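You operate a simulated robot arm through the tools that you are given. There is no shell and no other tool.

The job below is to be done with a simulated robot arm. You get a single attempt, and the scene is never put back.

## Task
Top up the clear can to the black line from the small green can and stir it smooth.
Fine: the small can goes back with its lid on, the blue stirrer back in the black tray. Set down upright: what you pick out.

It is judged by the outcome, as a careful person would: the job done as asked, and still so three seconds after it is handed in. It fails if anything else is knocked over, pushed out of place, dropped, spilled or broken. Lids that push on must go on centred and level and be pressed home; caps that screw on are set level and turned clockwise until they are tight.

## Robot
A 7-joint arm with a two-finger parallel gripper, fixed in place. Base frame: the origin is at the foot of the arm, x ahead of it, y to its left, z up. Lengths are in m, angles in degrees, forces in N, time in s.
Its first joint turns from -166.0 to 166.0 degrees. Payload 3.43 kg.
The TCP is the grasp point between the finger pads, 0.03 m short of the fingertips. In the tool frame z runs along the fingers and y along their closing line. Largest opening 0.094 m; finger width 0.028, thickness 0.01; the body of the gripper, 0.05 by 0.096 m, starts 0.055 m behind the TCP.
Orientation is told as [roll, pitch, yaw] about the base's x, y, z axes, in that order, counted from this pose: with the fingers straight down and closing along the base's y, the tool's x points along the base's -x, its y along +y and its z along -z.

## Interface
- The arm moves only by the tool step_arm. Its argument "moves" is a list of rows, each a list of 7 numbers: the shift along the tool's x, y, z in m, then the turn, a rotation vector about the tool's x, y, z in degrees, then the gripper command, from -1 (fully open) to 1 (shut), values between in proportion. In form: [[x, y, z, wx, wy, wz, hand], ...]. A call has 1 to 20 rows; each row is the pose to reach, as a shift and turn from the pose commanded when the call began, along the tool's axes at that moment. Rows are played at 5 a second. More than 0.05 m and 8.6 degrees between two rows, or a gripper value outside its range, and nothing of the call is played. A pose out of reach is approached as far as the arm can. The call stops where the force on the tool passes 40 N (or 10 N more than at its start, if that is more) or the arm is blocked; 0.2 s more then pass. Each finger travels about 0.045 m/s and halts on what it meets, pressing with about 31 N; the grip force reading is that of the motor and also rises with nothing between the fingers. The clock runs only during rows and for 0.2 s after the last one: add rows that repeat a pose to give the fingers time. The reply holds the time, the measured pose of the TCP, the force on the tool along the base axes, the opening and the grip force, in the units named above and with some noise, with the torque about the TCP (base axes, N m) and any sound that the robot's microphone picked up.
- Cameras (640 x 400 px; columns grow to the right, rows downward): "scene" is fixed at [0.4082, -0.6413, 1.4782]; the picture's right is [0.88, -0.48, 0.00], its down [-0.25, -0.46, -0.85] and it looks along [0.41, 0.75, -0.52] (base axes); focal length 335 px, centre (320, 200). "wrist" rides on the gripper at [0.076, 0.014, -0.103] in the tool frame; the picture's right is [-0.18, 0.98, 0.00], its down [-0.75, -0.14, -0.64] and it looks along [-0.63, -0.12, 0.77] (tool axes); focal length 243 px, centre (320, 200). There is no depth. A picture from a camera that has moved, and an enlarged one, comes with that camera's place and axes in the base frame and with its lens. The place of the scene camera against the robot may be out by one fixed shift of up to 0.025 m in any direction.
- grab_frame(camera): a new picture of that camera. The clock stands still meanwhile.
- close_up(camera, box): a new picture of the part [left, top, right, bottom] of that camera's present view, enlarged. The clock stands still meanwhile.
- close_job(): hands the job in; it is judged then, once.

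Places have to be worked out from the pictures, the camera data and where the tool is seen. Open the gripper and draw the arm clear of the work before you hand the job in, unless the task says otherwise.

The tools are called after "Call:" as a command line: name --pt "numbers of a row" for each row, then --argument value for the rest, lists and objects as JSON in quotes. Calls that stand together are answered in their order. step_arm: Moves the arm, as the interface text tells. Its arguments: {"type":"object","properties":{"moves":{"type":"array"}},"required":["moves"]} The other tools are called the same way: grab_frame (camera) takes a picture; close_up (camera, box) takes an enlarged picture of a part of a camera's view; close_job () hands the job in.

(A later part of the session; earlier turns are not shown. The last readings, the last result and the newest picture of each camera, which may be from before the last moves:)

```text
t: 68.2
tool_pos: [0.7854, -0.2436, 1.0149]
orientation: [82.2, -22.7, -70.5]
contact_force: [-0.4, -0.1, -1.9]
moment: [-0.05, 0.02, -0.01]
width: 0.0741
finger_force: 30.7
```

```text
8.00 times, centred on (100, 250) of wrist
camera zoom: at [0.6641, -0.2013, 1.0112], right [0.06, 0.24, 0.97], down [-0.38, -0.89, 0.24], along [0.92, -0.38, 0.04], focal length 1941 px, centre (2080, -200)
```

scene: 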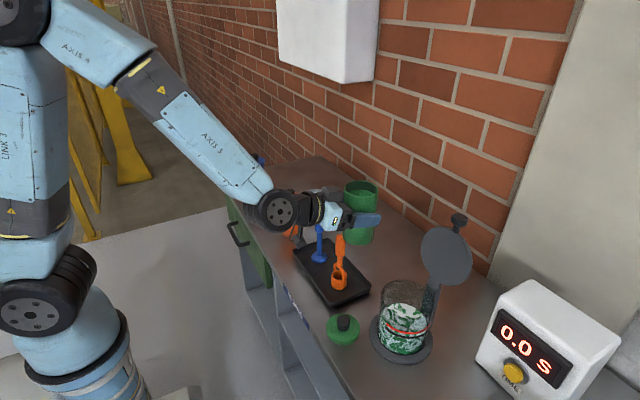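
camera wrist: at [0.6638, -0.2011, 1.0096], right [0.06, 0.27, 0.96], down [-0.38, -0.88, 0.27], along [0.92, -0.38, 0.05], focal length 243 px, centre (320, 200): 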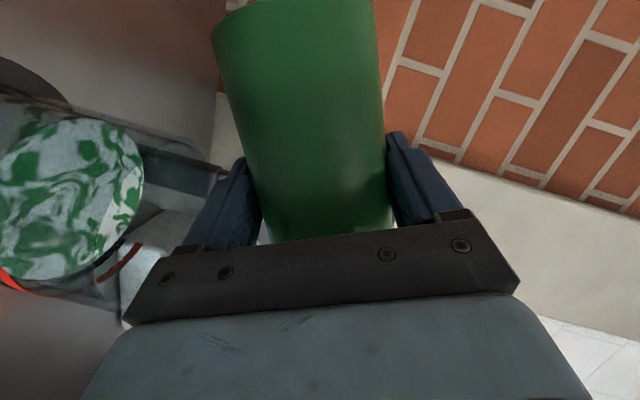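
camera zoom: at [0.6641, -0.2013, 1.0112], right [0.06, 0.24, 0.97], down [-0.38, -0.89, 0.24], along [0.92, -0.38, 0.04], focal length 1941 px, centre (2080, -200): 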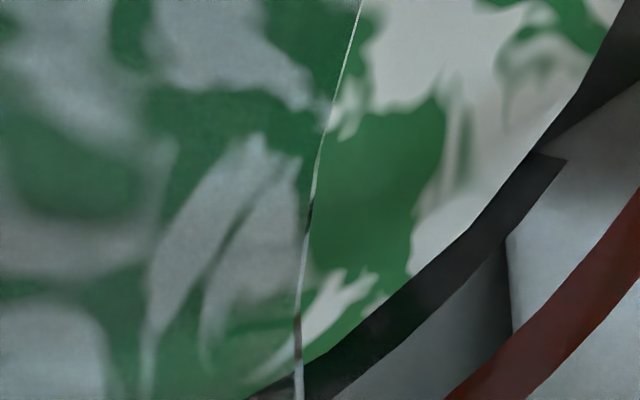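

The scene gives a total rise of about 20–21 mm, and the wrist view shows the liquid edge lying across the lower part of the band. So the level is at the line's centre to within my error, and I'll stop pouring. I'll bring the can back upright, rising slightly.

Call:
step_arm --pt "-0.0007 0.0016 -0.0002 1.2 0 -3.69 1" --pt "-0.0014 0.0032 -0.0004 2.4 0 -7.38 1" --pt "-0.002 0.0048 -0.0007 3.6 0 -11.08 1" --pt "-0.0027 0.0064 -0.0009 4.8 0 -14.77 1" --pt "-0.0034 0.0081 -0.0011 6.0 0 -18.46 1" --pt "-0.0041 0.0097 -0.0013 7.2 0 -22.15 1" --pt "-0.0048 0.0113 -0.0016 8.4 0 -25.84 1" --pt "-0.0055 0.0129 -0.0018 9.6 0 -29.54 1" --pt "-0.0061 0.0145 -0.002 10.8 0 -33.23 1" --pt "-0.0068 0.0161 -0.0022 12.0 0 -36.92 1" --pt "-0.0075 0.0177 -0.0025 13.2 0 -40.61 1" --pt "-0.0082 0.0193 -0.0027 14.4 0 -44.3 1" --pt "-0.0089 0.021 -0.0029 15.6 0 -48.0 1" --pt "-0.0096 0.0226 -0.0031 16.79 0 -51.69 1" --pt "-0.0102 0.0242 -0.0034 17.99 0 -55.38 1" --pt "-0.0109 0.0258 -0.0036 19.19 0 -59.07 1" --pt "-0.0116 0.0274 -0.0038 20.39 0 -62.77 1" --pt "-0.0116 0.0274 -0.0038 20.39 0 -62.77 1"

Call:
close_up --camera "scene" --box '[300, 180, 500, 380]'

Call:
close_up --camera "scene" --box '[380, 290, 430, 350]'

```text
t: 72.0
tool_pos: [0.7844, -0.243, 1.0432]
orientation: [0.0, -72.0, -0.1]
contact_force: [-0.3, -0.3, -2.0]
moment: [0.0, 0.01, -0.03]
width: 0.0742
finger_force: 31.1
```

```text
2.00 times, centred on (400, 280) of scene
camera zoom: at [0.4082, -0.6413, 1.4782], right [0.88, -0.48, 0.0], down [-0.25, -0.46, -0.85], along [0.41, 0.75, -0.52], focal length 670 px, centre (160, 40)
```

zoom: 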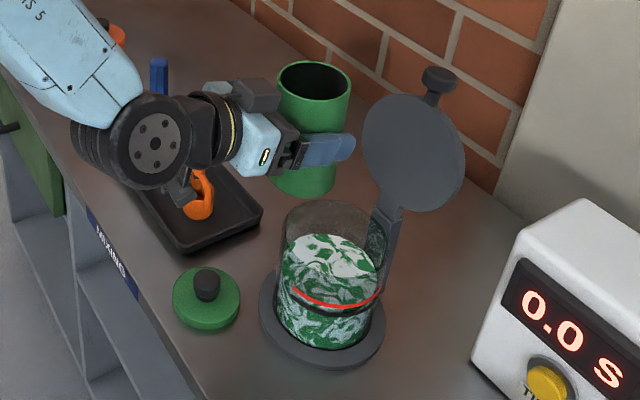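

```text
6.67 times, centred on (405, 320) of scene
camera zoom: at [0.4082, -0.6413, 1.4782], right [0.88, -0.48, 0.0], down [-0.25, -0.46, -0.85], along [0.41, 0.75, -0.52], focal length 2235 px, centre (-247, -600)
```

zoom: 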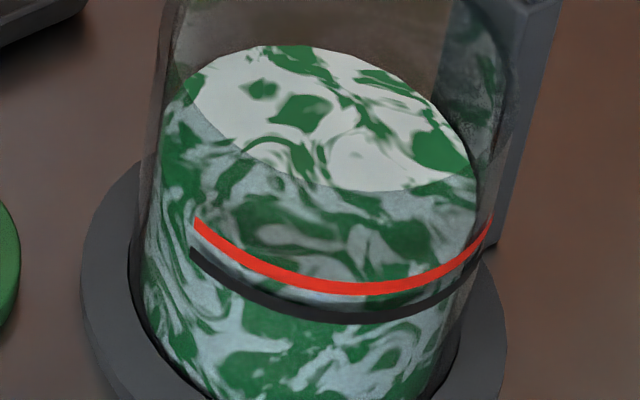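

The can is upright with nothing spilled. I'll carry it back toward its place at a safe height; I'll check the level with the free camera before the lid goes on.

Call:
step_arm --pt "-0.0166 0 -0.0054 0 0 0 1" --pt "-0.0333 0 -0.0108 0 0 0 1" --pt "-0.033 0.012 -0.0118 0 0 0 1" --pt "-0.0324 0.034 -0.0136 0 0 0 1" --pt "-0.0317 0.06 -0.0158 0 0 0 1" --pt "-0.0309 0.088 -0.0182 0 0 0 1" --pt "-0.0301 0.117 -0.0206 0 0 0 1" --pt "-0.0293 0.146 -0.023 0 0 0 1" --pt "-0.0285 0.175 -0.0255 0 0 0 1" --pt "-0.0278 0.204 -0.0279 0 0 0 1" --pt "-0.027 0.233 -0.0303 0 0 0 1" --pt "-0.0262 0.262 -0.0328 0 0 0 1" --pt "-0.0254 0.291 -0.0352 0 0 0 1" --pt "-0.0246 0.32 -0.0376 0 0 0 1" --pt "-0.0238 0.349 -0.04 0 0 0 1" --pt "-0.023 0.378 -0.0425 0 0 0 1" --pt "-0.0222 0.407 -0.0449 0 0 0 1" --pt "-0.0214 0.436 -0.0473 0 0 0 1" --pt "-0.0207 0.465 -0.0498 0 0 0 1" --pt "-0.02 0.49 -0.0519 0 0 0 1"

```text
t: 76.2
tool_pos: [0.742, 0.2453, 1.0791]
orientation: [0.2, -71.9, -0.3]
contact_force: [-0.8, -0.5, -3.7]
moment: [0.07, 0.03, 0.03]
width: 0.0739
finger_force: 30.9
```

Nearly back. I'll finish the traverse to (0.732,0.347) and start the descent.

Call:
step_arm --pt "0.0008 0.025 -0.0023 0 0 0 1" --pt "0.0015 0.052 -0.0047 0 0 0 1" --pt "0.0024 0.079 -0.0073 0 0 0 1" --pt "0.003 0.096 -0.009 0 0 0 1" --pt "0.003 0.1017 -0.0093 0 0 0 1" --pt "0.0174 0.1017 -0.0046 0 0 0 1" --pt "0.0411 0.1017 0.0031 0 0 0 1" --pt "0.0649 0.1017 0.0108 0 0 0 1" --pt "0.0887 0.1017 0.0186 0 0 0 1" --pt "0.1124 0.1017 0.0263 0 0 0 1" --pt "0.1362 0.1017 0.034 0 0 0 1" --pt "0.1552 0.1017 0.0402 0 0 0 1" --pt "0.1742 0.1017 0.0464 0 0 0 1" --pt "0.1837 0.1017 0.0495 0 0 0 1" --pt "0.1837 0.1017 0.0495 0 0 0 1"

Call:
close_up --camera "scene" --box '[200, 120, 320, 240]'

Call:
grab_frame --camera "wrist"

```text
t: 79.4
tool_pos: [0.7331, 0.3485, 0.8882]
orientation: [0.1, -72.0, -0.3]
contact_force: [-0.4, 0.3, -2.8]
moment: [-0.02, 0.0, 0.02]
width: 0.0736
finger_force: 31.1
```

```text
3.33 times, centred on (260, 180) of scene
camera zoom: at [0.4082, -0.6413, 1.4782], right [0.88, -0.48, 0.0], down [-0.25, -0.46, -0.85], along [0.41, 0.75, -0.52], focal length 1117 px, centre (520, 267)
```

zoom: 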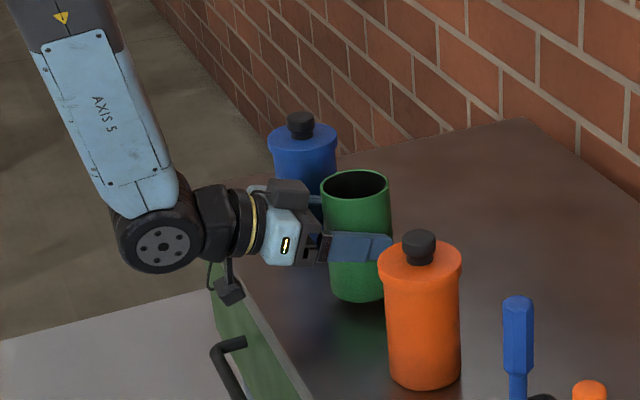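

```text
taken
camera wrist: at [0.6129, 0.3617, 0.8475], right [0.06, 0.98, 0.18], down [-0.38, -0.14, 0.91], along [0.92, -0.12, 0.36], focal length 243 px, centre (320, 200)
```

wrist: 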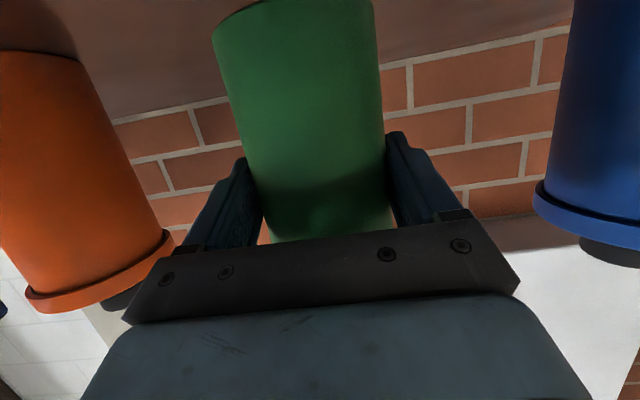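

About 14 mm above its original seat. I'll lower it slowly, in small steps at the end.

Call:
step_arm --pt "0.0038 0 0.0012 0 0 0 1" --pt "0.0076 0 0.0025 0 0 0 1" --pt "0.0105 0 0.0034 0 0 0 1" --pt "0.0119 0 0.0039 0 0 0 1" --pt "0.0128 0 0.0042 0 0 0 1"

```text
t: 80.6
tool_pos: [0.7318, 0.3487, 0.8763]
orientation: [0.0, -72.0, -0.2]
contact_force: [-0.1, 0.4, -2.3]
moment: [0.01, 0.02, 0.0]
width: 0.0737
finger_force: 30.6
```

No contact yet at z≈0.876. I'll continue in 1 mm steps.

Call:
step_arm --pt "0.001 0 0.0003 0 0 0 1" --pt "0.0019 0 0.0006 0 0 0 1" --pt "0.0019 0 0.0006 0 0 0 1"

```text
t: 81.4
tool_pos: [0.7329, 0.3494, 0.8742]
orientation: [0.3, -72.1, -0.4]
contact_force: [-2.3, -0.8, 8.7]
moment: [0.26, 0.23, 0.08]
width: 0.0737
finger_force: 31.5
```

The can is resting on the bench (8.7 N). I'll ease off half a millimetre and open the fingers.

Call:
step_arm --pt "-0.0006 0 -0.0002 0 0 0 1" --pt "-0.0006 0 -0.0002 0 0 0 -0.5" --pt "-0.0006 0 -0.0002 0 0 0 -0.7" --pt "-0.0006 0 -0.0002 0 0 0 -0.9" --pt "-0.0006 0 -0.0002 0 0 0 -1" --pt "-0.0006 0 -0.0002 0 0 0 -1" --pt "-0.0006 0 -0.0002 0 0 0 -1"

Call:
grab_frame --camera "wrist"

```text
t: 83.0
tool_pos: [0.7334, 0.3476, 0.8739]
orientation: [0.1, -72.0, -0.3]
contact_force: [-0.1, -0.5, -0.1]
moment: [0.02, 0.0, 0.03]
width: 0.094
finger_force: 0.1
```

```text
taken
camera wrist: at [0.6119, 0.3624, 0.8346], right [0.06, 0.98, 0.18], down [-0.38, -0.14, 0.92], along [0.92, -0.12, 0.36], focal length 243 px, centre (320, 200)
```

wrist: 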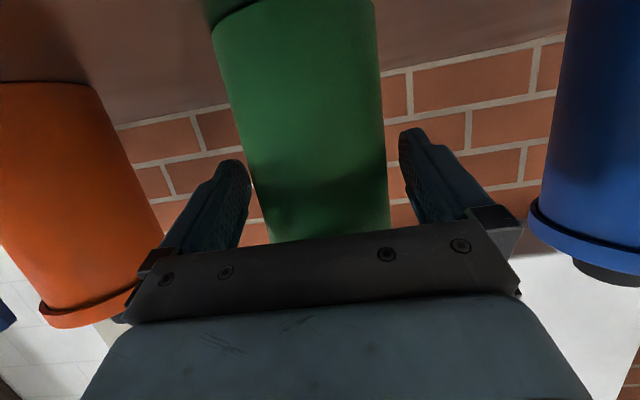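

Released, with the can standing between the open fingers. I'll rise straight up clear of it.

Call:
step_arm --pt "-0.0143 0 -0.0046 0 0 0 -1" --pt "-0.038 0 -0.0124 0 0 0 -1" --pt "-0.0666 0 -0.0216 0 0 0 -1" --pt "-0.0999 0 -0.0324 0 0 0 -1" --pt "-0.1331 0 -0.0433 0 0 0 -1" --pt "-0.1664 0 -0.0541 0 0 0 -1" --pt "-0.195 0 -0.0633 0 0 0 -1" --pt "-0.195 0 -0.0633 0 0 0 -1"

Call:
grab_frame --camera "scene"

```text
t: 84.8
tool_pos: [0.7329, 0.3482, 1.0777]
orientation: [0.3, -71.9, -0.4]
contact_force: [0.6, -0.3, 0.0]
moment: [0.02, 0.04, -0.04]
width: 0.0939
finger_force: 0.1
```

```text
taken
```

scene: 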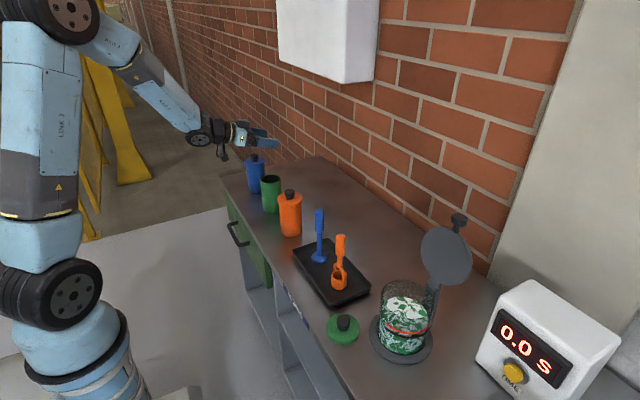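

The can is back in its place. I'll traverse back toward the clear can with the free hand to check the level from the side.

Call:
step_arm --pt "0 -0.02 0 0 0 0 -1" --pt "0 -0.052 0 0 0 0 -1" --pt "0 -0.085 0 0 0 0 -1" --pt "0 -0.118 0 0 0 0 -1" --pt "0 -0.151 0 0 0 0 -1" --pt "0 -0.184 0 0 0 0 -1" --pt "0 -0.217 0 0 0 0 -1" --pt "0 -0.25 0 0 0 0 -1" --pt "0 -0.283 0 0 0 0 -1" --pt "0 -0.316 0 0 0 0 -1" --pt "0 -0.349 0 0 0 0 -1" --pt "0 -0.382 0 0 0 0 -1" --pt "0 -0.415 0 0 0 0 -1" --pt "0 -0.448 0 0 0 0 -1" --pt "0 -0.481 0 0 0 0 -1" --pt "0 -0.514 0 0 0 0 -1" --pt "0 -0.547 0 0 0 0 -1" --pt "0 -0.58 0 0 0 0 -1" --pt "0 -0.61 0 0 0 0 -1" --pt "0 -0.635 0 0 0 0 -1"

```text
t: 89.0
tool_pos: [0.7322, -0.2863, 1.0813]
orientation: [0.1, -72.0, -0.2]
contact_force: [-0.3, -0.5, -0.6]
moment: [-0.04, 0.03, -0.03]
width: 0.0941
finger_force: 0.1
```

I'll draw back and down to a level view of the clear can, as in the first inspection.

Call:
step_arm --pt "0.0164 0 -0.0262 0 0 0 -1" --pt "0.0328 0 -0.0524 0 0 0 -1" --pt "0.0492 0 -0.0786 0 0 0 -1" --pt "0.0656 0 -0.1048 0 0 0 -1" --pt "0.0911 0 -0.1021 0 3.09 0 -1" --pt "0.1167 0 -0.0993 0 6.17 0 -1" --pt "0.1422 0 -0.0966 0 9.26 0 -1" --pt "0.1678 0 -0.0939 0 12.34 0 -1" --pt "0.1933 0 -0.0912 0 15.43 0 -1" --pt "0.2189 0 -0.0884 0 18.51 0 -1" --pt "0.2444 0 -0.0857 0 21.6 0 -1" --pt "0.2444 0 -0.0857 0 21.6 0 -1"

Call:
grab_frame --camera "wrist"

Call:
close_up --camera "wrist" --box '[260, 120, 400, 245]'

```text
t: 91.6
tool_pos: [0.577, -0.2848, 0.8727]
orientation: [0.1, -50.5, -0.2]
contact_force: [0.1, -0.9, 0.0]
moment: [0.04, 0.01, 0.0]
width: 0.0937
finger_force: 0.1
```

```text
taken
camera wrist: at [0.4488, -0.2713, 0.8801], right [0.12, 0.98, 0.14], down [-0.01, -0.14, 0.99], along [0.99, -0.12, 0.0], focal length 243 px, centre (320, 200)
```

wrist: 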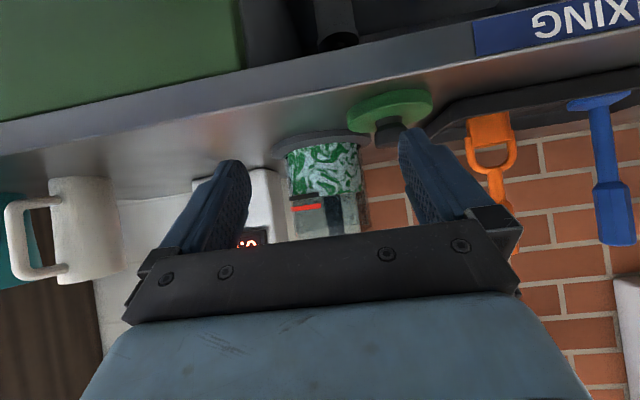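

```text
3.20 times, centred on (330, 182) of wrist
camera zoom: at [0.4488, -0.2713, 0.8801], right [0.12, 0.98, 0.14], down [-0.01, -0.14, 0.99], along [0.99, -0.12, 0.0], focal length 776 px, centre (288, 256)
```

zoom: 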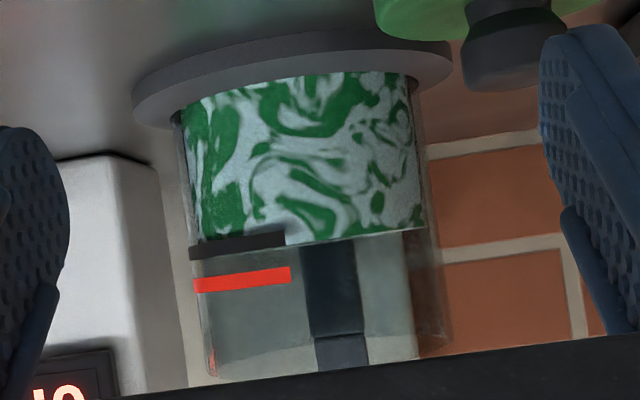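

The liquid top now lines up with the black band. I'll zoom closer for precision.

Call:
close_up --camera "wrist" --box '[285, 180, 370, 215]'

Call:
close_up --camera "wrist" --box '[285, 185, 325, 212]'

```text
7.53 times, centred on (328, 198) of wrist
camera zoom: at [0.4488, -0.2713, 0.8801], right [0.12, 0.98, 0.14], down [-0.01, -0.14, 0.99], along [0.99, -0.12, 0.0], focal length 1827 px, centre (264, 219)
```

zoom: 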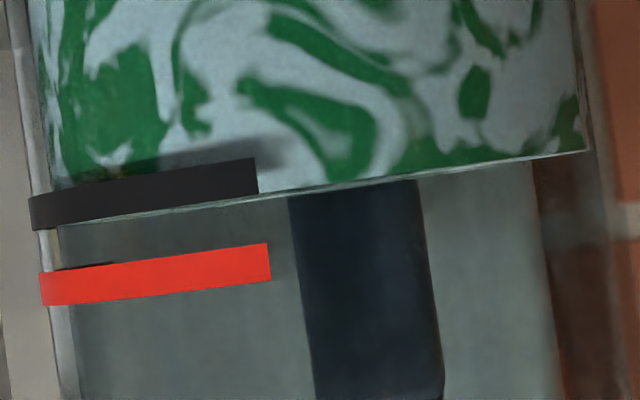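

```text
14.81 times, centred on (305, 198) of wrist
camera zoom: at [0.4488, -0.2713, 0.8801], right [0.12, 0.98, 0.14], down [-0.01, -0.14, 0.99], along [0.99, -0.12, 0.0], focal length 3594 px, centre (542, 222)
```

zoom: 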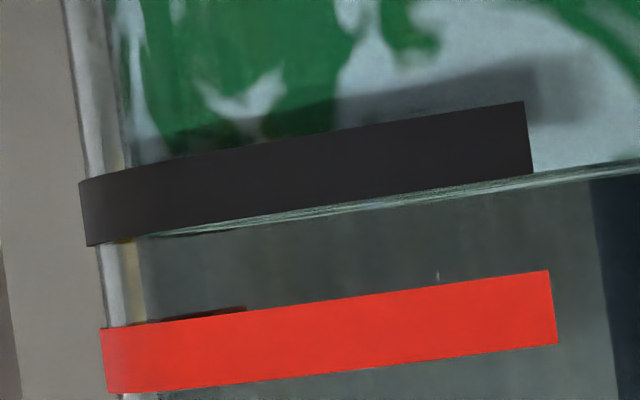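

Call:
close_up --camera "wrist" --box '[314, 188, 344, 206]'

Call:
close_up --camera "wrist" --box '[340, 182, 370, 200]'

```text
16.00 times, centred on (329, 197) of wrist
camera zoom: at [0.4488, -0.2713, 0.8801], right [0.12, 0.98, 0.14], down [-0.01, -0.14, 0.99], along [0.99, -0.12, 0.0], focal length 3882 px, centre (176, 248)
```

zoom: 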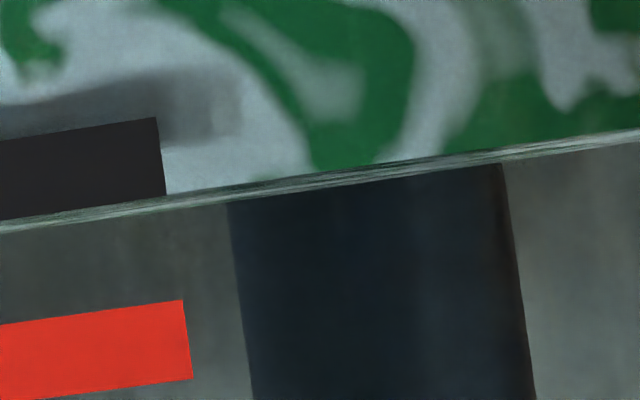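

```text
16.00 times, centred on (355, 191) of wrist
camera zoom: at [0.4488, -0.2713, 0.8801], right [0.12, 0.98, 0.14], down [-0.01, -0.14, 0.99], along [0.99, -0.12, 0.0], focal length 3882 px, centre (-240, 344)
```

zoom: 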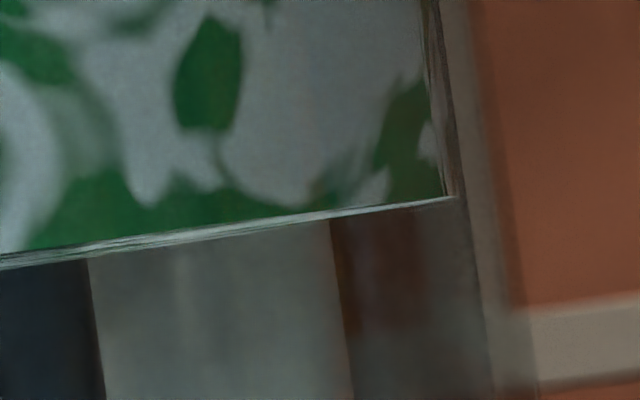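

The level-on view shows the liquid surface right at the black band (front edge at the band's upper edge). That is the line reached, and I won't add more. Now the lid: I'll rise and come over its knob with the tool pointing down.

Call:
step_arm --pt "-0.0232 0 -0.0191 0 0 0 -1" --pt "-0.0463 0 -0.0382 0 0 0 -1" --pt "-0.0695 0 -0.0572 0 0 0 -1" --pt "-0.0926 0 -0.0763 0 0 0 -1" --pt "-0.1026 0.0063 -0.07 0 5.05 0 -1" --pt "-0.1126 0.0127 -0.0637 0 10.1 0 -1" --pt "-0.1225 0.019 -0.0575 0 15.15 0 -1" --pt "-0.1325 0.0253 -0.0512 0 20.2 0 -1" --pt "-0.1425 0.0317 -0.0449 0 25.25 0 -1" --pt "-0.1525 0.038 -0.0386 0 30.3 0 -1" --pt "-0.1625 0.0443 -0.0323 0 35.35 0 -1" --pt "-0.1724 0.0506 -0.0261 0 40.4 0 -1" --pt "-0.1824 0.057 -0.0198 0 45.45 0 -1" --pt "-0.1924 0.0633 -0.0135 0 50.5 0 -1" --pt "-0.1924 0.0633 -0.0135 0 50.5 0 -1"

Call:
grab_frame --camera "wrist"

Call:
close_up --camera "wrist" --box '[240, 30, 400, 150]'

```text
t: 94.8
tool_pos: [0.6865, -0.223, 1.0295]
orientation: [0.1, 0.2, -0.2]
contact_force: [0.3, 0.5, -1.0]
moment: [0.02, -0.02, 0.02]
width: 0.0942
finger_force: 0.1
```

```text
taken
camera wrist: at [0.6107, -0.2108, 1.1333], right [0.19, 0.98, 0.0], down [0.76, -0.14, 0.64], along [0.63, -0.12, -0.77], focal length 243 px, centre (320, 200)
```

wrist: 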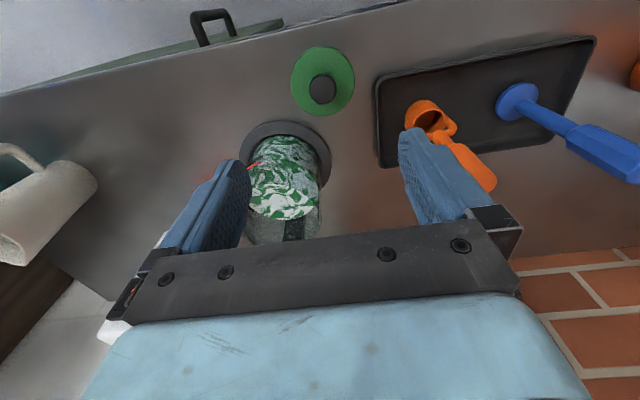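

```text
3.33 times, centred on (320, 90) of wrist
camera zoom: at [0.6107, -0.2108, 1.1333], right [0.19, 0.98, 0.0], down [0.76, -0.14, 0.64], along [0.63, -0.12, -0.77], focal length 809 px, centre (320, 567)
```

zoom: 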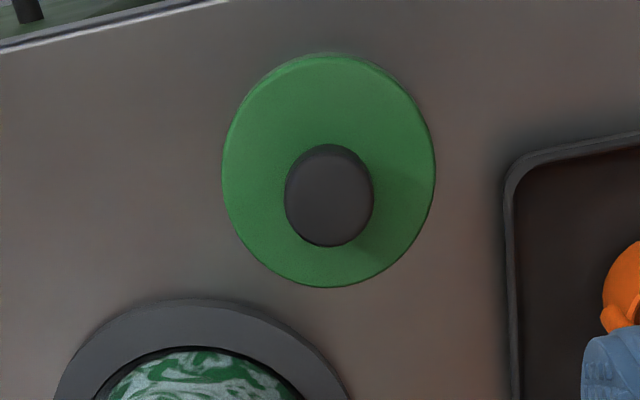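

The knob is at (0.689,-0.2225). I'll narrow the opening, descend around the knob and close on it.

Call:
step_arm --pt "-0.002 0.0005 0.02 0 0 0 -0.05" --pt "-0.002 0.0005 0.05 0 0 0 -0.05" --pt "-0.002 0.0005 0.08 0 0 0 -0.05" --pt "-0.002 0.0005 0.11 0 0 0 -0.05" --pt "-0.002 0.0005 0.14 0 0 0 -0.05" --pt "-0.002 0.0005 0.165 0 0 0 -0.05" --pt "-0.002 0.0005 0.1785 0 0 0 -0.05" --pt "-0.002 0.0005 0.1785 0 0 0 -0.05"

Call:
grab_frame --camera "wrist"

```text
t: 96.6
tool_pos: [0.6899, -0.2213, 0.8533]
orientation: [0.0, 0.0, -0.1]
contact_force: [-0.2, -0.1, 0.4]
moment: [0.0, 0.02, 0.01]
width: 0.0494
finger_force: 0.0
```

```text
taken
camera wrist: at [0.6143, -0.2077, 0.9557], right [0.19, 0.98, 0.0], down [0.75, -0.14, 0.64], along [0.63, -0.12, -0.77], focal length 243 px, centre (320, 200)
```

wrist: 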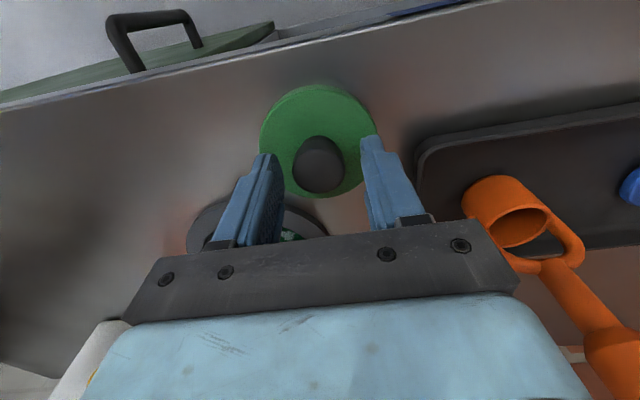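

Aligned over the knob. I'll lower 3 mm more and grip.

Call:
step_arm --pt "0 0 0.003 0 0 0 -0.05" --pt "0 0 0.003 0 0 0 0.2" --pt "0 0 0.003 0 0 0 0.5" --pt "0 0 0.003 0 0 0 1" --pt "0 0 0.003 0 0 0 1" --pt "0 0 0.003 0 0 0 1"

Call:
step_arm --pt "0 0 -0.01 0 0 0 1" --pt "0 0 -0.03 0 0 0 1" --pt "0 0 -0.06 0 0 0 1" --pt "0 0 -0.1 0 0 0 1" --pt "0 0 -0.14 0 0 0 1" --pt "0 0 -0.18 0 0 0 1" --pt "0 0 -0.22 0 0 0 1" --pt "0 0 -0.22 0 0 0 1"

Call:
grab_frame --camera "wrist"

```text
t: 98.0
tool_pos: [0.6909, -0.2213, 0.8499]
orientation: [0.0, 0.2, -0.1]
contact_force: [0.1, -0.2, -0.3]
moment: [-0.03, -0.01, -0.01]
width: 0.0279
finger_force: 31.4
```

```text
t: 99.8
tool_pos: [0.6882, -0.2218, 1.0694]
orientation: [0.1, -0.1, -0.1]
contact_force: [-0.1, -0.4, -0.9]
moment: [-0.02, 0.01, -0.01]
width: 0.0275
finger_force: 31.7
```

```text
taken
camera wrist: at [0.6119, -0.2089, 1.1732], right [0.19, 0.98, 0.0], down [0.75, -0.14, 0.64], along [0.63, -0.12, -0.77], focal length 243 px, centre (320, 200)
```

wrist: 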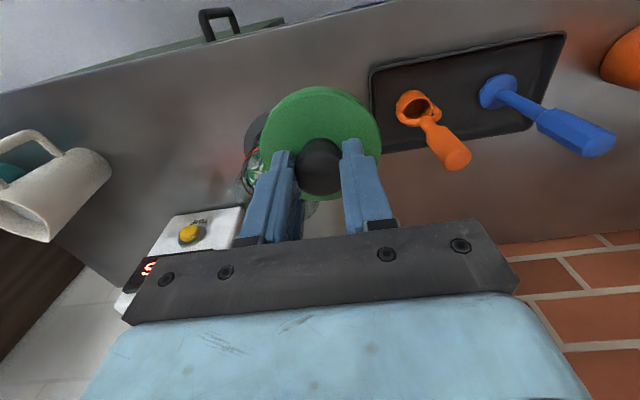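

The lid is held level. I'll traverse to near the green can, stopping short so the camera can see its rim.

Call:
step_arm --pt "0 0.02 0 0 0 0 1" --pt "0 0.05 0 0 0 0 1" --pt "0 0.083 0 0 0 0 1" --pt "0 0.116 0 0 0 0 1" --pt "0 0.149 0 0 0 0 1" --pt "0 0.182 0 0 0 0 1" --pt "0 0.215 0 0 0 0 1" --pt "0 0.248 0 0 0 0 1" --pt "0 0.281 0 0 0 0 1" --pt "0 0.314 0 0 0 0 1" --pt "0 0.347 0 0 0 0 1" --pt "0 0.38 0 0 0 0 1" --pt "0 0.413 0 0 0 0 1" --pt "0 0.446 0 0 0 0 1" --pt "0 0.475 0 0 0 0 1" --pt "0 0.495 0 0 0 0 1" --pt "0 0.505 0 0 0 0 1" --pt "0 0.505 0 0 0 0 1"

Call:
grab_frame --camera "wrist"

Call:
close_up --camera "wrist" --box '[330, 30, 480, 150]'

```text
t: 103.6
tool_pos: [0.6921, 0.2836, 1.0694]
orientation: [-0.1, 0.1, -0.1]
contact_force: [0.3, 0.0, -0.4]
moment: [0.01, 0.02, 0.0]
width: 0.0278
finger_force: 30.8
```

```text
taken
camera wrist: at [0.6159, 0.2967, 1.173], right [0.19, 0.98, 0.0], down [0.75, -0.14, 0.64], along [0.63, -0.12, -0.77], focal length 243 px, centre (320, 200)
```

wrist: 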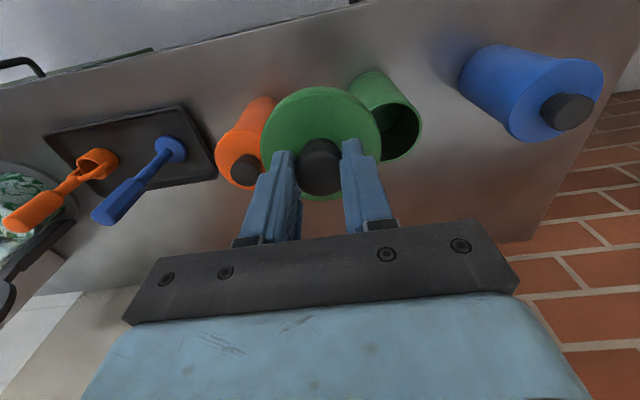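

```text
3.33 times, centred on (405, 90) of wrist
camera zoom: at [0.6159, 0.2967, 1.173], right [0.19, 0.98, 0.0], down [0.75, -0.14, 0.64], along [0.63, -0.12, -0.77], focal length 809 px, centre (37, 567)
```

zoom: 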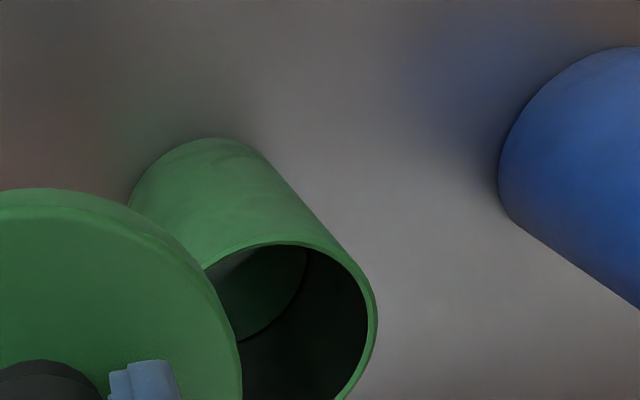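

The rim is half hidden by the lid I'm holding. I'll shift back a little for a full view.

Call:
step_arm --pt "0.015 -0.025 0 0 0 0 1" --pt "0.03 -0.05 0 0 0 0 1" --pt "0.03 -0.05 0 0 0 0 1"

Call:
close_up --camera "wrist" --box '[360, 20, 480, 140]'

```text
t: 104.4
tool_pos: [0.6601, 0.2317, 1.0677]
orientation: [0.0, 0.1, -0.1]
contact_force: [-0.3, 0.1, -1.5]
moment: [-0.01, 0.0, 0.0]
width: 0.0275
finger_force: 30.9
```

```text
3.33 times, centred on (420, 80) of wrist
camera zoom: at [0.584, 0.2455, 1.1703], right [0.19, 0.98, 0.0], down [0.75, -0.14, 0.64], along [0.63, -0.12, -0.77], focal length 809 px, centre (-13, 600)
```

zoom: 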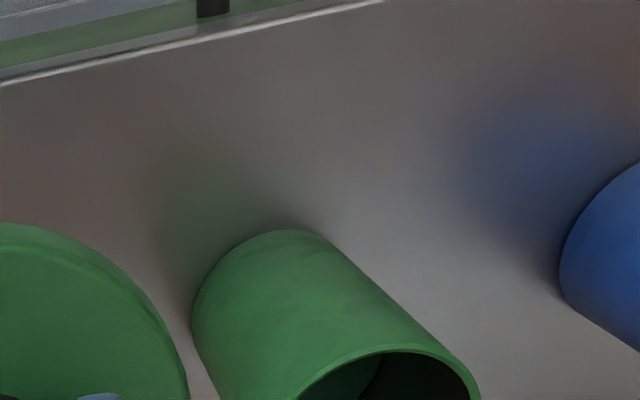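

Call:
close_up --camera "wrist" --box '[380, 60, 490, 180]'

```text
3.33 times, centred on (435, 120) of wrist
camera zoom: at [0.584, 0.2455, 1.1703], right [0.19, 0.98, 0.0], down [0.75, -0.14, 0.64], along [0.63, -0.12, -0.77], focal length 809 px, centre (-63, 467)
```

zoom: 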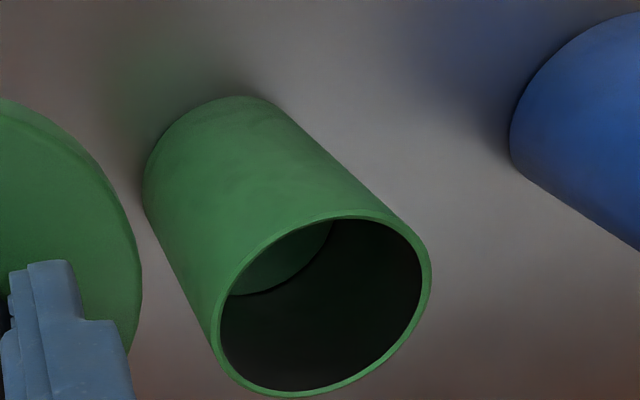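

With the perspective correction, the can centre comes out at about (0.738,0.348), which agrees with my bookkeeping. I'll move the lid over it, high enough to clear the rim.

Call:
step_arm --pt "-0.0156 0.0233 0 0 0 0 1" --pt "-0.0312 0.0466 0 0 0 0 1" --pt "-0.0468 0.0699 0 0 0 0 1" --pt "-0.0624 0.0932 0 0 0 0 1" --pt "-0.078 0.1165 0 0 0 0 1" --pt "-0.078 0.1165 0.02 0 0 0 1" --pt "-0.078 0.1165 0.04 0 0 0 1" --pt "-0.078 0.1165 0.06 0 0 0 1" --pt "-0.078 0.1165 0.068 0 0 0 1" --pt "-0.078 0.1165 0.068 0 0 0 1"

Call:
step_arm --pt "0 0 0 0 0 0 1"

Call:
step_arm --pt "0 0 0 0 0 0 1"

Call:
close_up --camera "scene" --box '[240, 130, 310, 220]'

Call:
close_up --camera "wrist" --box '[240, 30, 400, 210]'

```text
t: 106.6
tool_pos: [0.7384, 0.348, 0.9993]
orientation: [0.1, 0.2, -0.1]
contact_force: [-0.3, 0.1, -0.9]
moment: [0.01, -0.01, 0.0]
width: 0.0278
finger_force: 30.7
```

```text
t: 107.0
tool_pos: [0.7381, 0.3476, 1.0009]
orientation: [0.1, 0.2, -0.1]
contact_force: [-0.2, -0.1, 0.3]
moment: [-0.01, 0.01, 0.0]
width: 0.0278
finger_force: 30.8
```

```text
t: 107.4
tool_pos: [0.7377, 0.3485, 1.0014]
orientation: [0.0, 0.2, 0.0]
contact_force: [0.2, 0.2, -0.4]
moment: [-0.01, 0.0, 0.01]
width: 0.0279
finger_force: 31.3
```

```text
4.44 times, centred on (275, 175) of scene
camera zoom: at [0.4082, -0.6413, 1.4782], right [0.88, -0.48, 0.0], down [-0.25, -0.46, -0.85], along [0.41, 0.75, -0.52], focal length 1490 px, centre (520, 311)
```

zoom: 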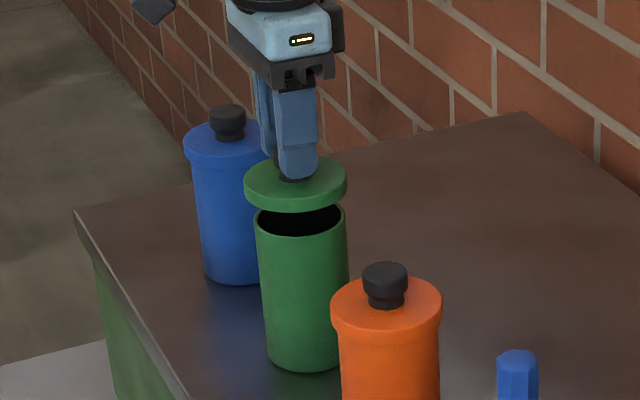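

```text
2.22 times, centred on (320, 120) of wrist
camera zoom: at [0.6613, 0.3605, 1.1038], right [0.19, 0.98, 0.0], down [0.75, -0.14, 0.64], along [0.63, -0.12, -0.77], focal length 539 px, centre (320, 378)
```

zoom: 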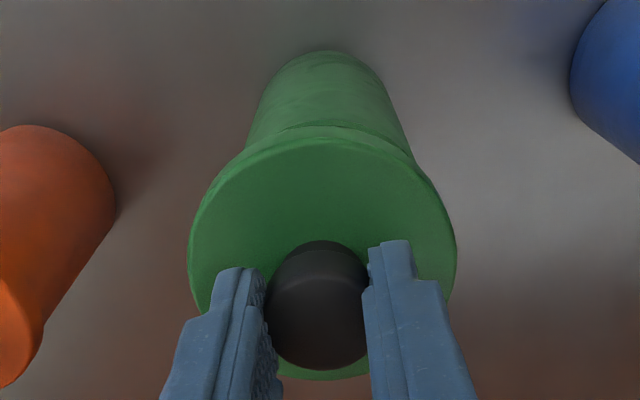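

Levels look good. I'll zoom in on the scene to verify the lid's lateral alignment over the rim.

Call:
close_up --camera "scene" --box '[255, 160, 295, 200]'

Call:
close_up --camera "scene" --box '[255, 185, 295, 225]'

```text
10.00 times, centred on (275, 180) of scene
camera zoom: at [0.4082, -0.6413, 1.4782], right [0.88, -0.48, 0.0], down [-0.25, -0.46, -0.85], along [0.41, 0.75, -0.52], focal length 3352 px, centre (770, 400)
```

zoom: 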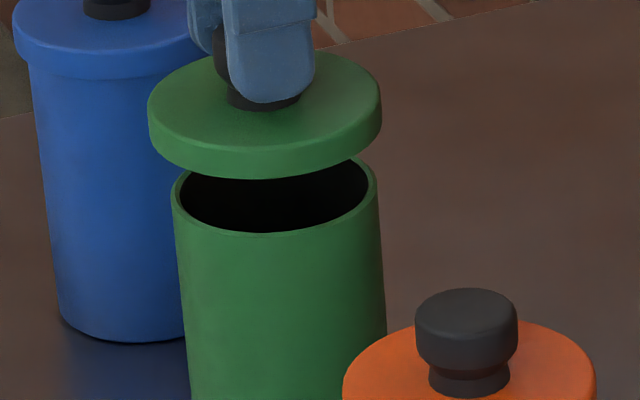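

```text
10.00 times, centred on (275, 205) of scene
camera zoom: at [0.4082, -0.6413, 1.4782], right [0.88, -0.48, 0.0], down [-0.25, -0.46, -0.85], along [0.41, 0.75, -0.52], focal length 3352 px, centre (770, 150)
```

zoom: 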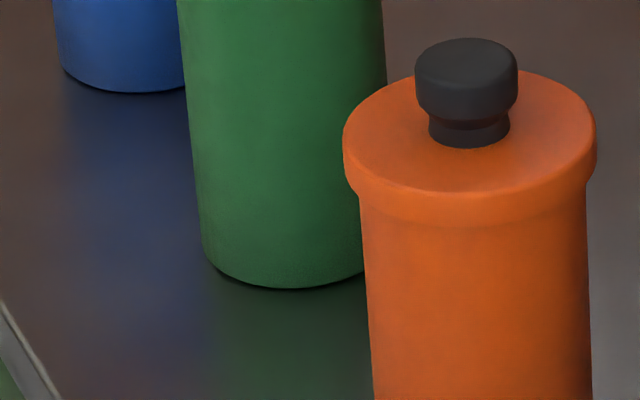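

Sideways the scene shows under 1 mm of error, but I suspect the can is a few mm farther away than the lid. I'll zoom the wrist view for a second measurement.

Call:
close_up --camera "wrist" --box '[270, 60, 380, 130]'

Call:
close_up --camera "wrist" --box '[255, 100, 385, 205]'

```text
5.71 times, centred on (325, 95) of wrist
camera zoom: at [0.6613, 0.3605, 1.1038], right [0.19, 0.98, 0.0], down [0.75, -0.14, 0.64], along [0.63, -0.12, -0.77], focal length 1386 px, centre (291, 800)
```

zoom: 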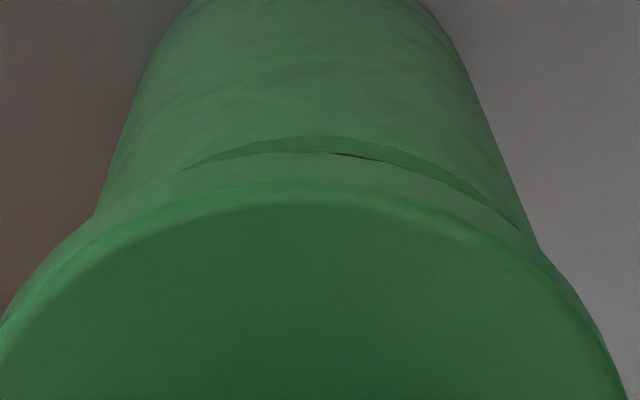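

```text
3.81 times, centred on (320, 152) of wrist
camera zoom: at [0.6613, 0.3605, 1.1038], right [0.19, 0.98, 0.0], down [0.75, -0.14, 0.64], along [0.63, -0.12, -0.77], focal length 924 px, centre (320, 381)
```

zoom: 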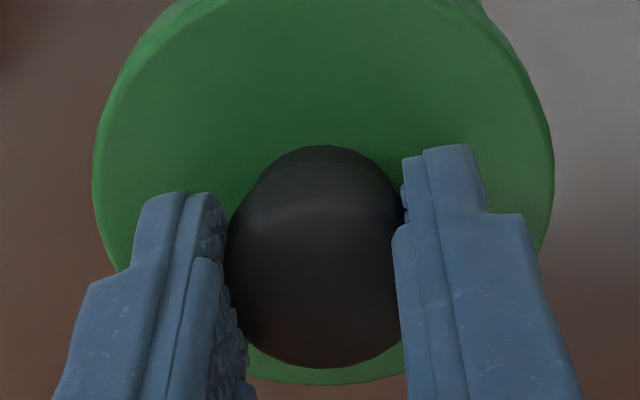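

Both views combined say the lid should move about +1.9 mm in x and +1.9 mm in y. I'll apply that and re-check.

Call:
step_arm --pt "-0.0019 0.0019 0 0 0 0 1" --pt "-0.0019 0.0019 0.008 0 0 0 1" --pt "-0.0019 0.0019 0.013 0 0 0 1" --pt "-0.0019 0.0019 0.013 0 0 0 1"

Call:
close_up --camera "scene" --box '[255, 160, 295, 200]'

Call:
close_up --camera "wrist" --box '[270, 60, 380, 130]'

Call:
close_up --camera "wrist" --box '[255, 60, 385, 205]'

```text
t: 108.4
tool_pos: [0.7411, 0.3501, 0.9867]
orientation: [0.1, 0.2, -0.1]
contact_force: [0.2, 0.2, 0.9]
moment: [-0.01, -0.01, 0.03]
width: 0.0277
finger_force: 31.6
```

```text
10.00 times, centred on (275, 180) of scene
camera zoom: at [0.4082, -0.6413, 1.4782], right [0.88, -0.48, 0.0], down [-0.25, -0.46, -0.85], along [0.41, 0.75, -0.52], focal length 3352 px, centre (770, 400)
```

zoom: 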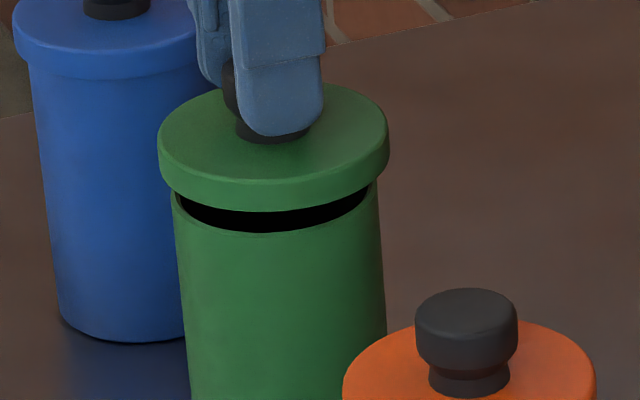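

```text
5.71 times, centred on (325, 95) of wrist
camera zoom: at [0.6642, 0.3627, 1.0896], right [0.19, 0.98, 0.0], down [0.75, -0.14, 0.64], along [0.63, -0.12, -0.77], focal length 1386 px, centre (291, 800)
```

zoom: 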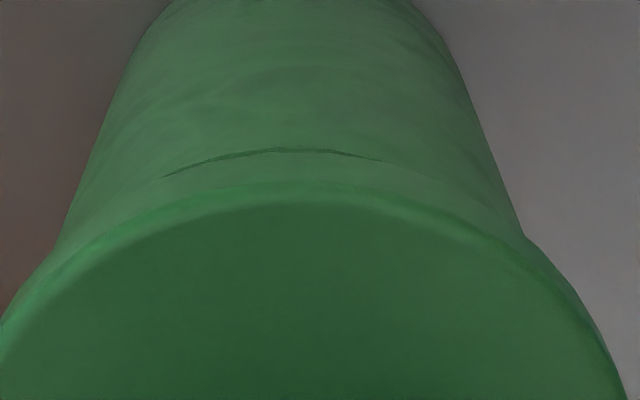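

```text
2.76 times, centred on (320, 132) of wrist
camera zoom: at [0.6642, 0.3627, 1.0896], right [0.19, 0.98, 0.0], down [0.75, -0.14, 0.64], along [0.63, -0.12, -0.77], focal length 669 px, centre (320, 386)
```

zoom: 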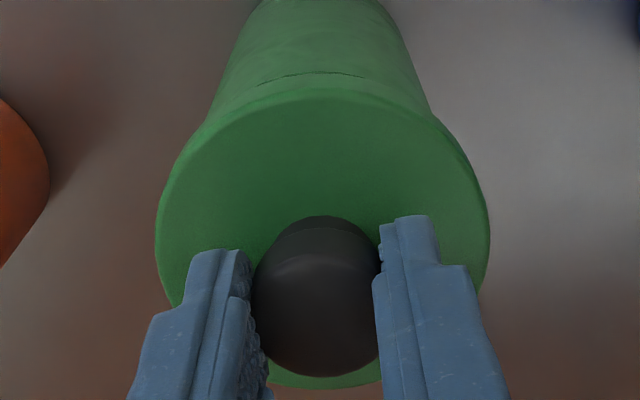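

Now the wrist view is centred, and the scene suggests about 1 mm too far in x. I'll correct by -0.8 mm and lower slowly onto the rim, watching the force.

Call:
step_arm --pt "0.0008 0 0.001 0 0 0 1" --pt "0.0008 0 0.004 0 0 0 1" --pt "0.0008 0 0.007 0 0 0 1" --pt "0.0008 0 0.0085 0 0 0 1"

Call:
close_up --camera "scene" --box '[255, 160, 295, 200]'

```text
t: 109.4
tool_pos: [0.7386, 0.3515, 0.9801]
orientation: [0.1, 0.1, -0.1]
contact_force: [0.7, -0.5, -0.1]
moment: [0.02, -0.02, 0.0]
width: 0.0276
finger_force: 31.1
```

```text
10.00 times, centred on (275, 180) of scene
camera zoom: at [0.4082, -0.6413, 1.4782], right [0.88, -0.48, 0.0], down [-0.25, -0.46, -0.85], along [0.41, 0.75, -0.52], focal length 3352 px, centre (770, 400)
```

zoom: 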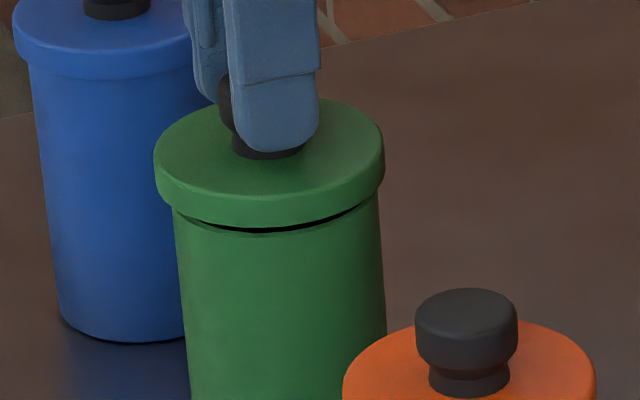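

Readings and picture agree that the actual pose wanders by a millimetre or so. The best-fit lid target is TCP (0.7400,0.3501), and I'm at (0.7386,0.3515), so I'll nudge and re-read.

Call:
step_arm --pt "-0.0014 -0.0014 0 0 0 0 1" --pt "-0.0014 -0.0014 0 0 0 0 1"

Call:
step_arm --pt "0 0 0 0 0 0 1"

Call:
step_arm --pt "0 0 0 0 0 0 1"

Call:
close_up --camera "scene" --box '[255, 160, 295, 200]'

Call:
close_up --camera "wrist" --box '[270, 60, 380, 130]'

```text
t: 110.0
tool_pos: [0.7411, 0.3496, 0.9805]
orientation: [0.0, 0.2, -0.2]
contact_force: [-0.1, 0.2, -1.1]
moment: [0.02, 0.0, -0.04]
width: 0.0277
finger_force: 30.6
```

```text
t: 110.4
tool_pos: [0.7417, 0.3497, 0.9801]
orientation: [0.0, 0.2, 0.0]
contact_force: [-1.0, -0.3, -0.7]
moment: [0.01, 0.01, 0.01]
width: 0.0275
finger_force: 31.2
```

```text
t: 110.8
tool_pos: [0.742, 0.3496, 0.9802]
orientation: [0.0, 0.1, -0.1]
contact_force: [0.4, 0.0, -1.3]
moment: [-0.02, -0.04, -0.01]
width: 0.0277
finger_force: 31.0
```

```text
10.00 times, centred on (275, 180) of scene
camera zoom: at [0.4082, -0.6413, 1.4782], right [0.88, -0.48, 0.0], down [-0.25, -0.46, -0.85], along [0.41, 0.75, -0.52], focal length 3352 px, centre (770, 400)
```

zoom: 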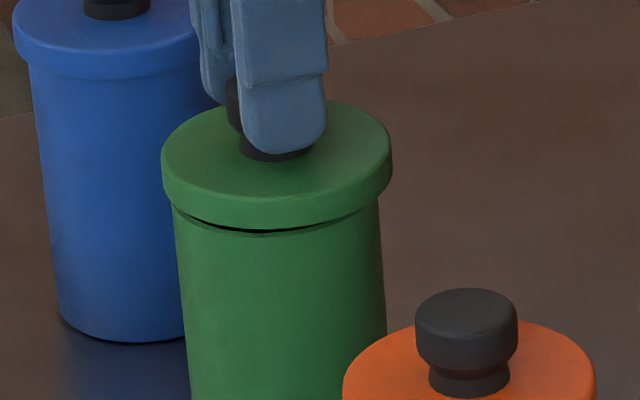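

```text
5.71 times, centred on (325, 95) of wrist
camera zoom: at [0.6648, 0.3626, 1.0828], right [0.19, 0.98, 0.0], down [0.75, -0.14, 0.64], along [0.63, -0.12, -0.77], focal length 1386 px, centre (291, 800)
```

zoom: 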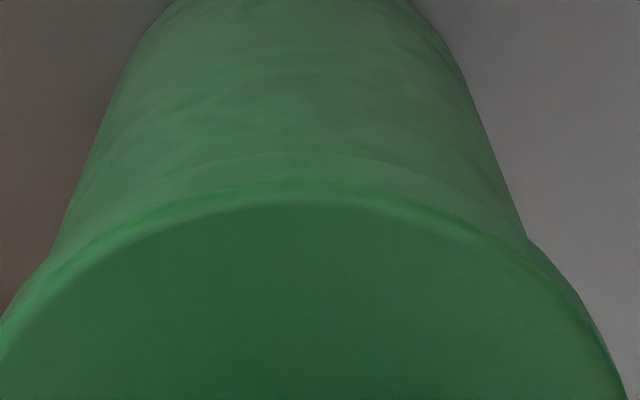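

The arm simply needed to settle: it's now at (0.742,0.3496). I'll shift to (0.740,0.350) and hold so it settles.

Call:
step_arm --pt "0.001 0.0003 0 0 0 0 1" --pt "0.002 0.0005 0 0 0 0 1" --pt "0.002 0.0005 0 0 0 0 1" --pt "0.002 0.0005 0 0 0 0 1" --pt "0.002 0.0005 0 0 0 0 1"

Call:
step_arm --pt "0 0 0 0 0 0 1"

Call:
close_up --camera "scene" --box '[255, 160, 295, 200]'

Call:
close_up --camera "wrist" --box '[255, 40, 385, 205]'

```text
t: 112.0
tool_pos: [0.7393, 0.3505, 0.9796]
orientation: [-0.1, 0.1, -0.1]
contact_force: [0.3, -0.1, -0.9]
moment: [0.02, 0.03, -0.02]
width: 0.0272
finger_force: 31.1
```

```text
t: 112.4
tool_pos: [0.7397, 0.3516, 0.9796]
orientation: [0.0, 0.2, -0.1]
contact_force: [0.2, 0.1, -1.4]
moment: [0.0, 0.02, -0.02]
width: 0.0273
finger_force: 31.2
```

```text
10.00 times, centred on (275, 180) of scene
camera zoom: at [0.4082, -0.6413, 1.4782], right [0.88, -0.48, 0.0], down [-0.25, -0.46, -0.85], along [0.41, 0.75, -0.52], focal length 3352 px, centre (770, 400)
```

zoom: 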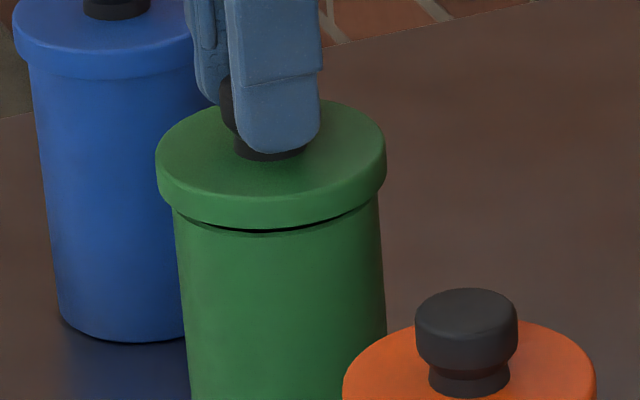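

```text
2.42 times, centred on (320, 122) of wrist
camera zoom: at [0.6632, 0.3636, 1.0829], right [0.19, 0.98, 0.0], down [0.75, -0.14, 0.64], along [0.63, -0.12, -0.77], focal length 588 px, centre (320, 388)
```

zoom: 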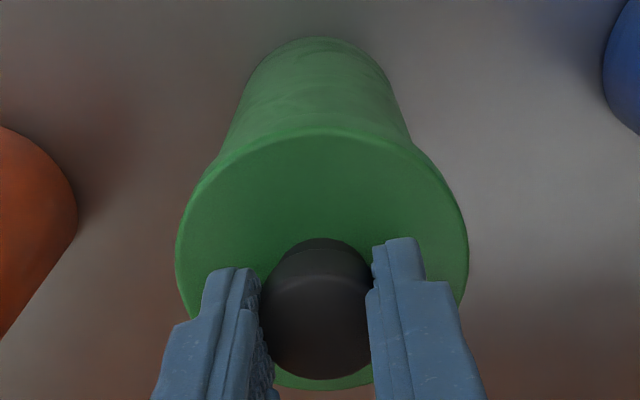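

Scene alignment is now essentially zero; the wrist view suggests about 1 mm too far in +y. I'll make a final small correction, then lower gently.

Call:
step_arm --pt "0.0004 -0.0009 0 0 0 0 1" --pt "0.0004 -0.0009 0 0 0 0 1" --pt "0.0004 -0.0009 0 0 0 0 1" --pt "0.0004 -0.0009 0.002 0 0 0 1" --pt "0.0004 -0.0009 0.004 0 0 0 1" --pt "0.0004 -0.0009 0.004 0 0 0 1"

Call:
close_up --camera "scene" --box '[255, 160, 295, 200]'

```text
t: 113.8
tool_pos: [0.7398, 0.3494, 0.9756]
orientation: [0.0, 0.1, 0.0]
contact_force: [0.3, 0.4, 0.3]
moment: [0.0, 0.01, 0.03]
width: 0.0276
finger_force: 30.6
```

```text
10.00 times, centred on (275, 180) of scene
camera zoom: at [0.4082, -0.6413, 1.4782], right [0.88, -0.48, 0.0], down [-0.25, -0.46, -0.85], along [0.41, 0.75, -0.52], focal length 3352 px, centre (770, 400)
```

zoom: 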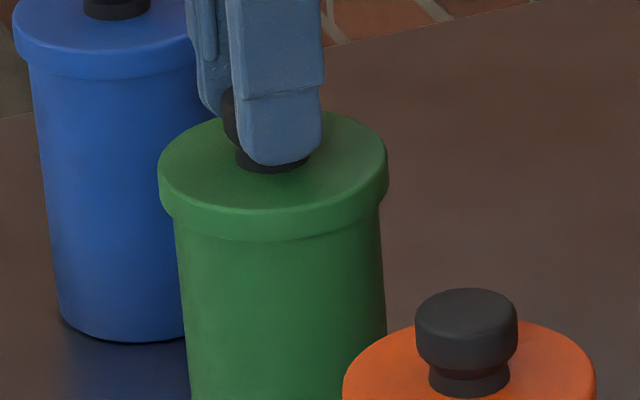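

The lid now overlaps the rim evenly and there's no contact force. I'll continue down in small steps.

Call:
step_arm --pt "0 0 0.0015 0 0 0 1" --pt "0 0 0.003 0 0 0 1" --pt "0 0 0.0045 0 0 0 1" --pt "0 0 0.0045 0 0 0 1"

```text
t: 114.8
tool_pos: [0.7399, 0.3483, 0.9722]
orientation: [0.0, 0.2, 0.0]
contact_force: [0.6, -0.4, -0.2]
moment: [0.01, -0.01, 0.02]
width: 0.0274
finger_force: 31.1
```

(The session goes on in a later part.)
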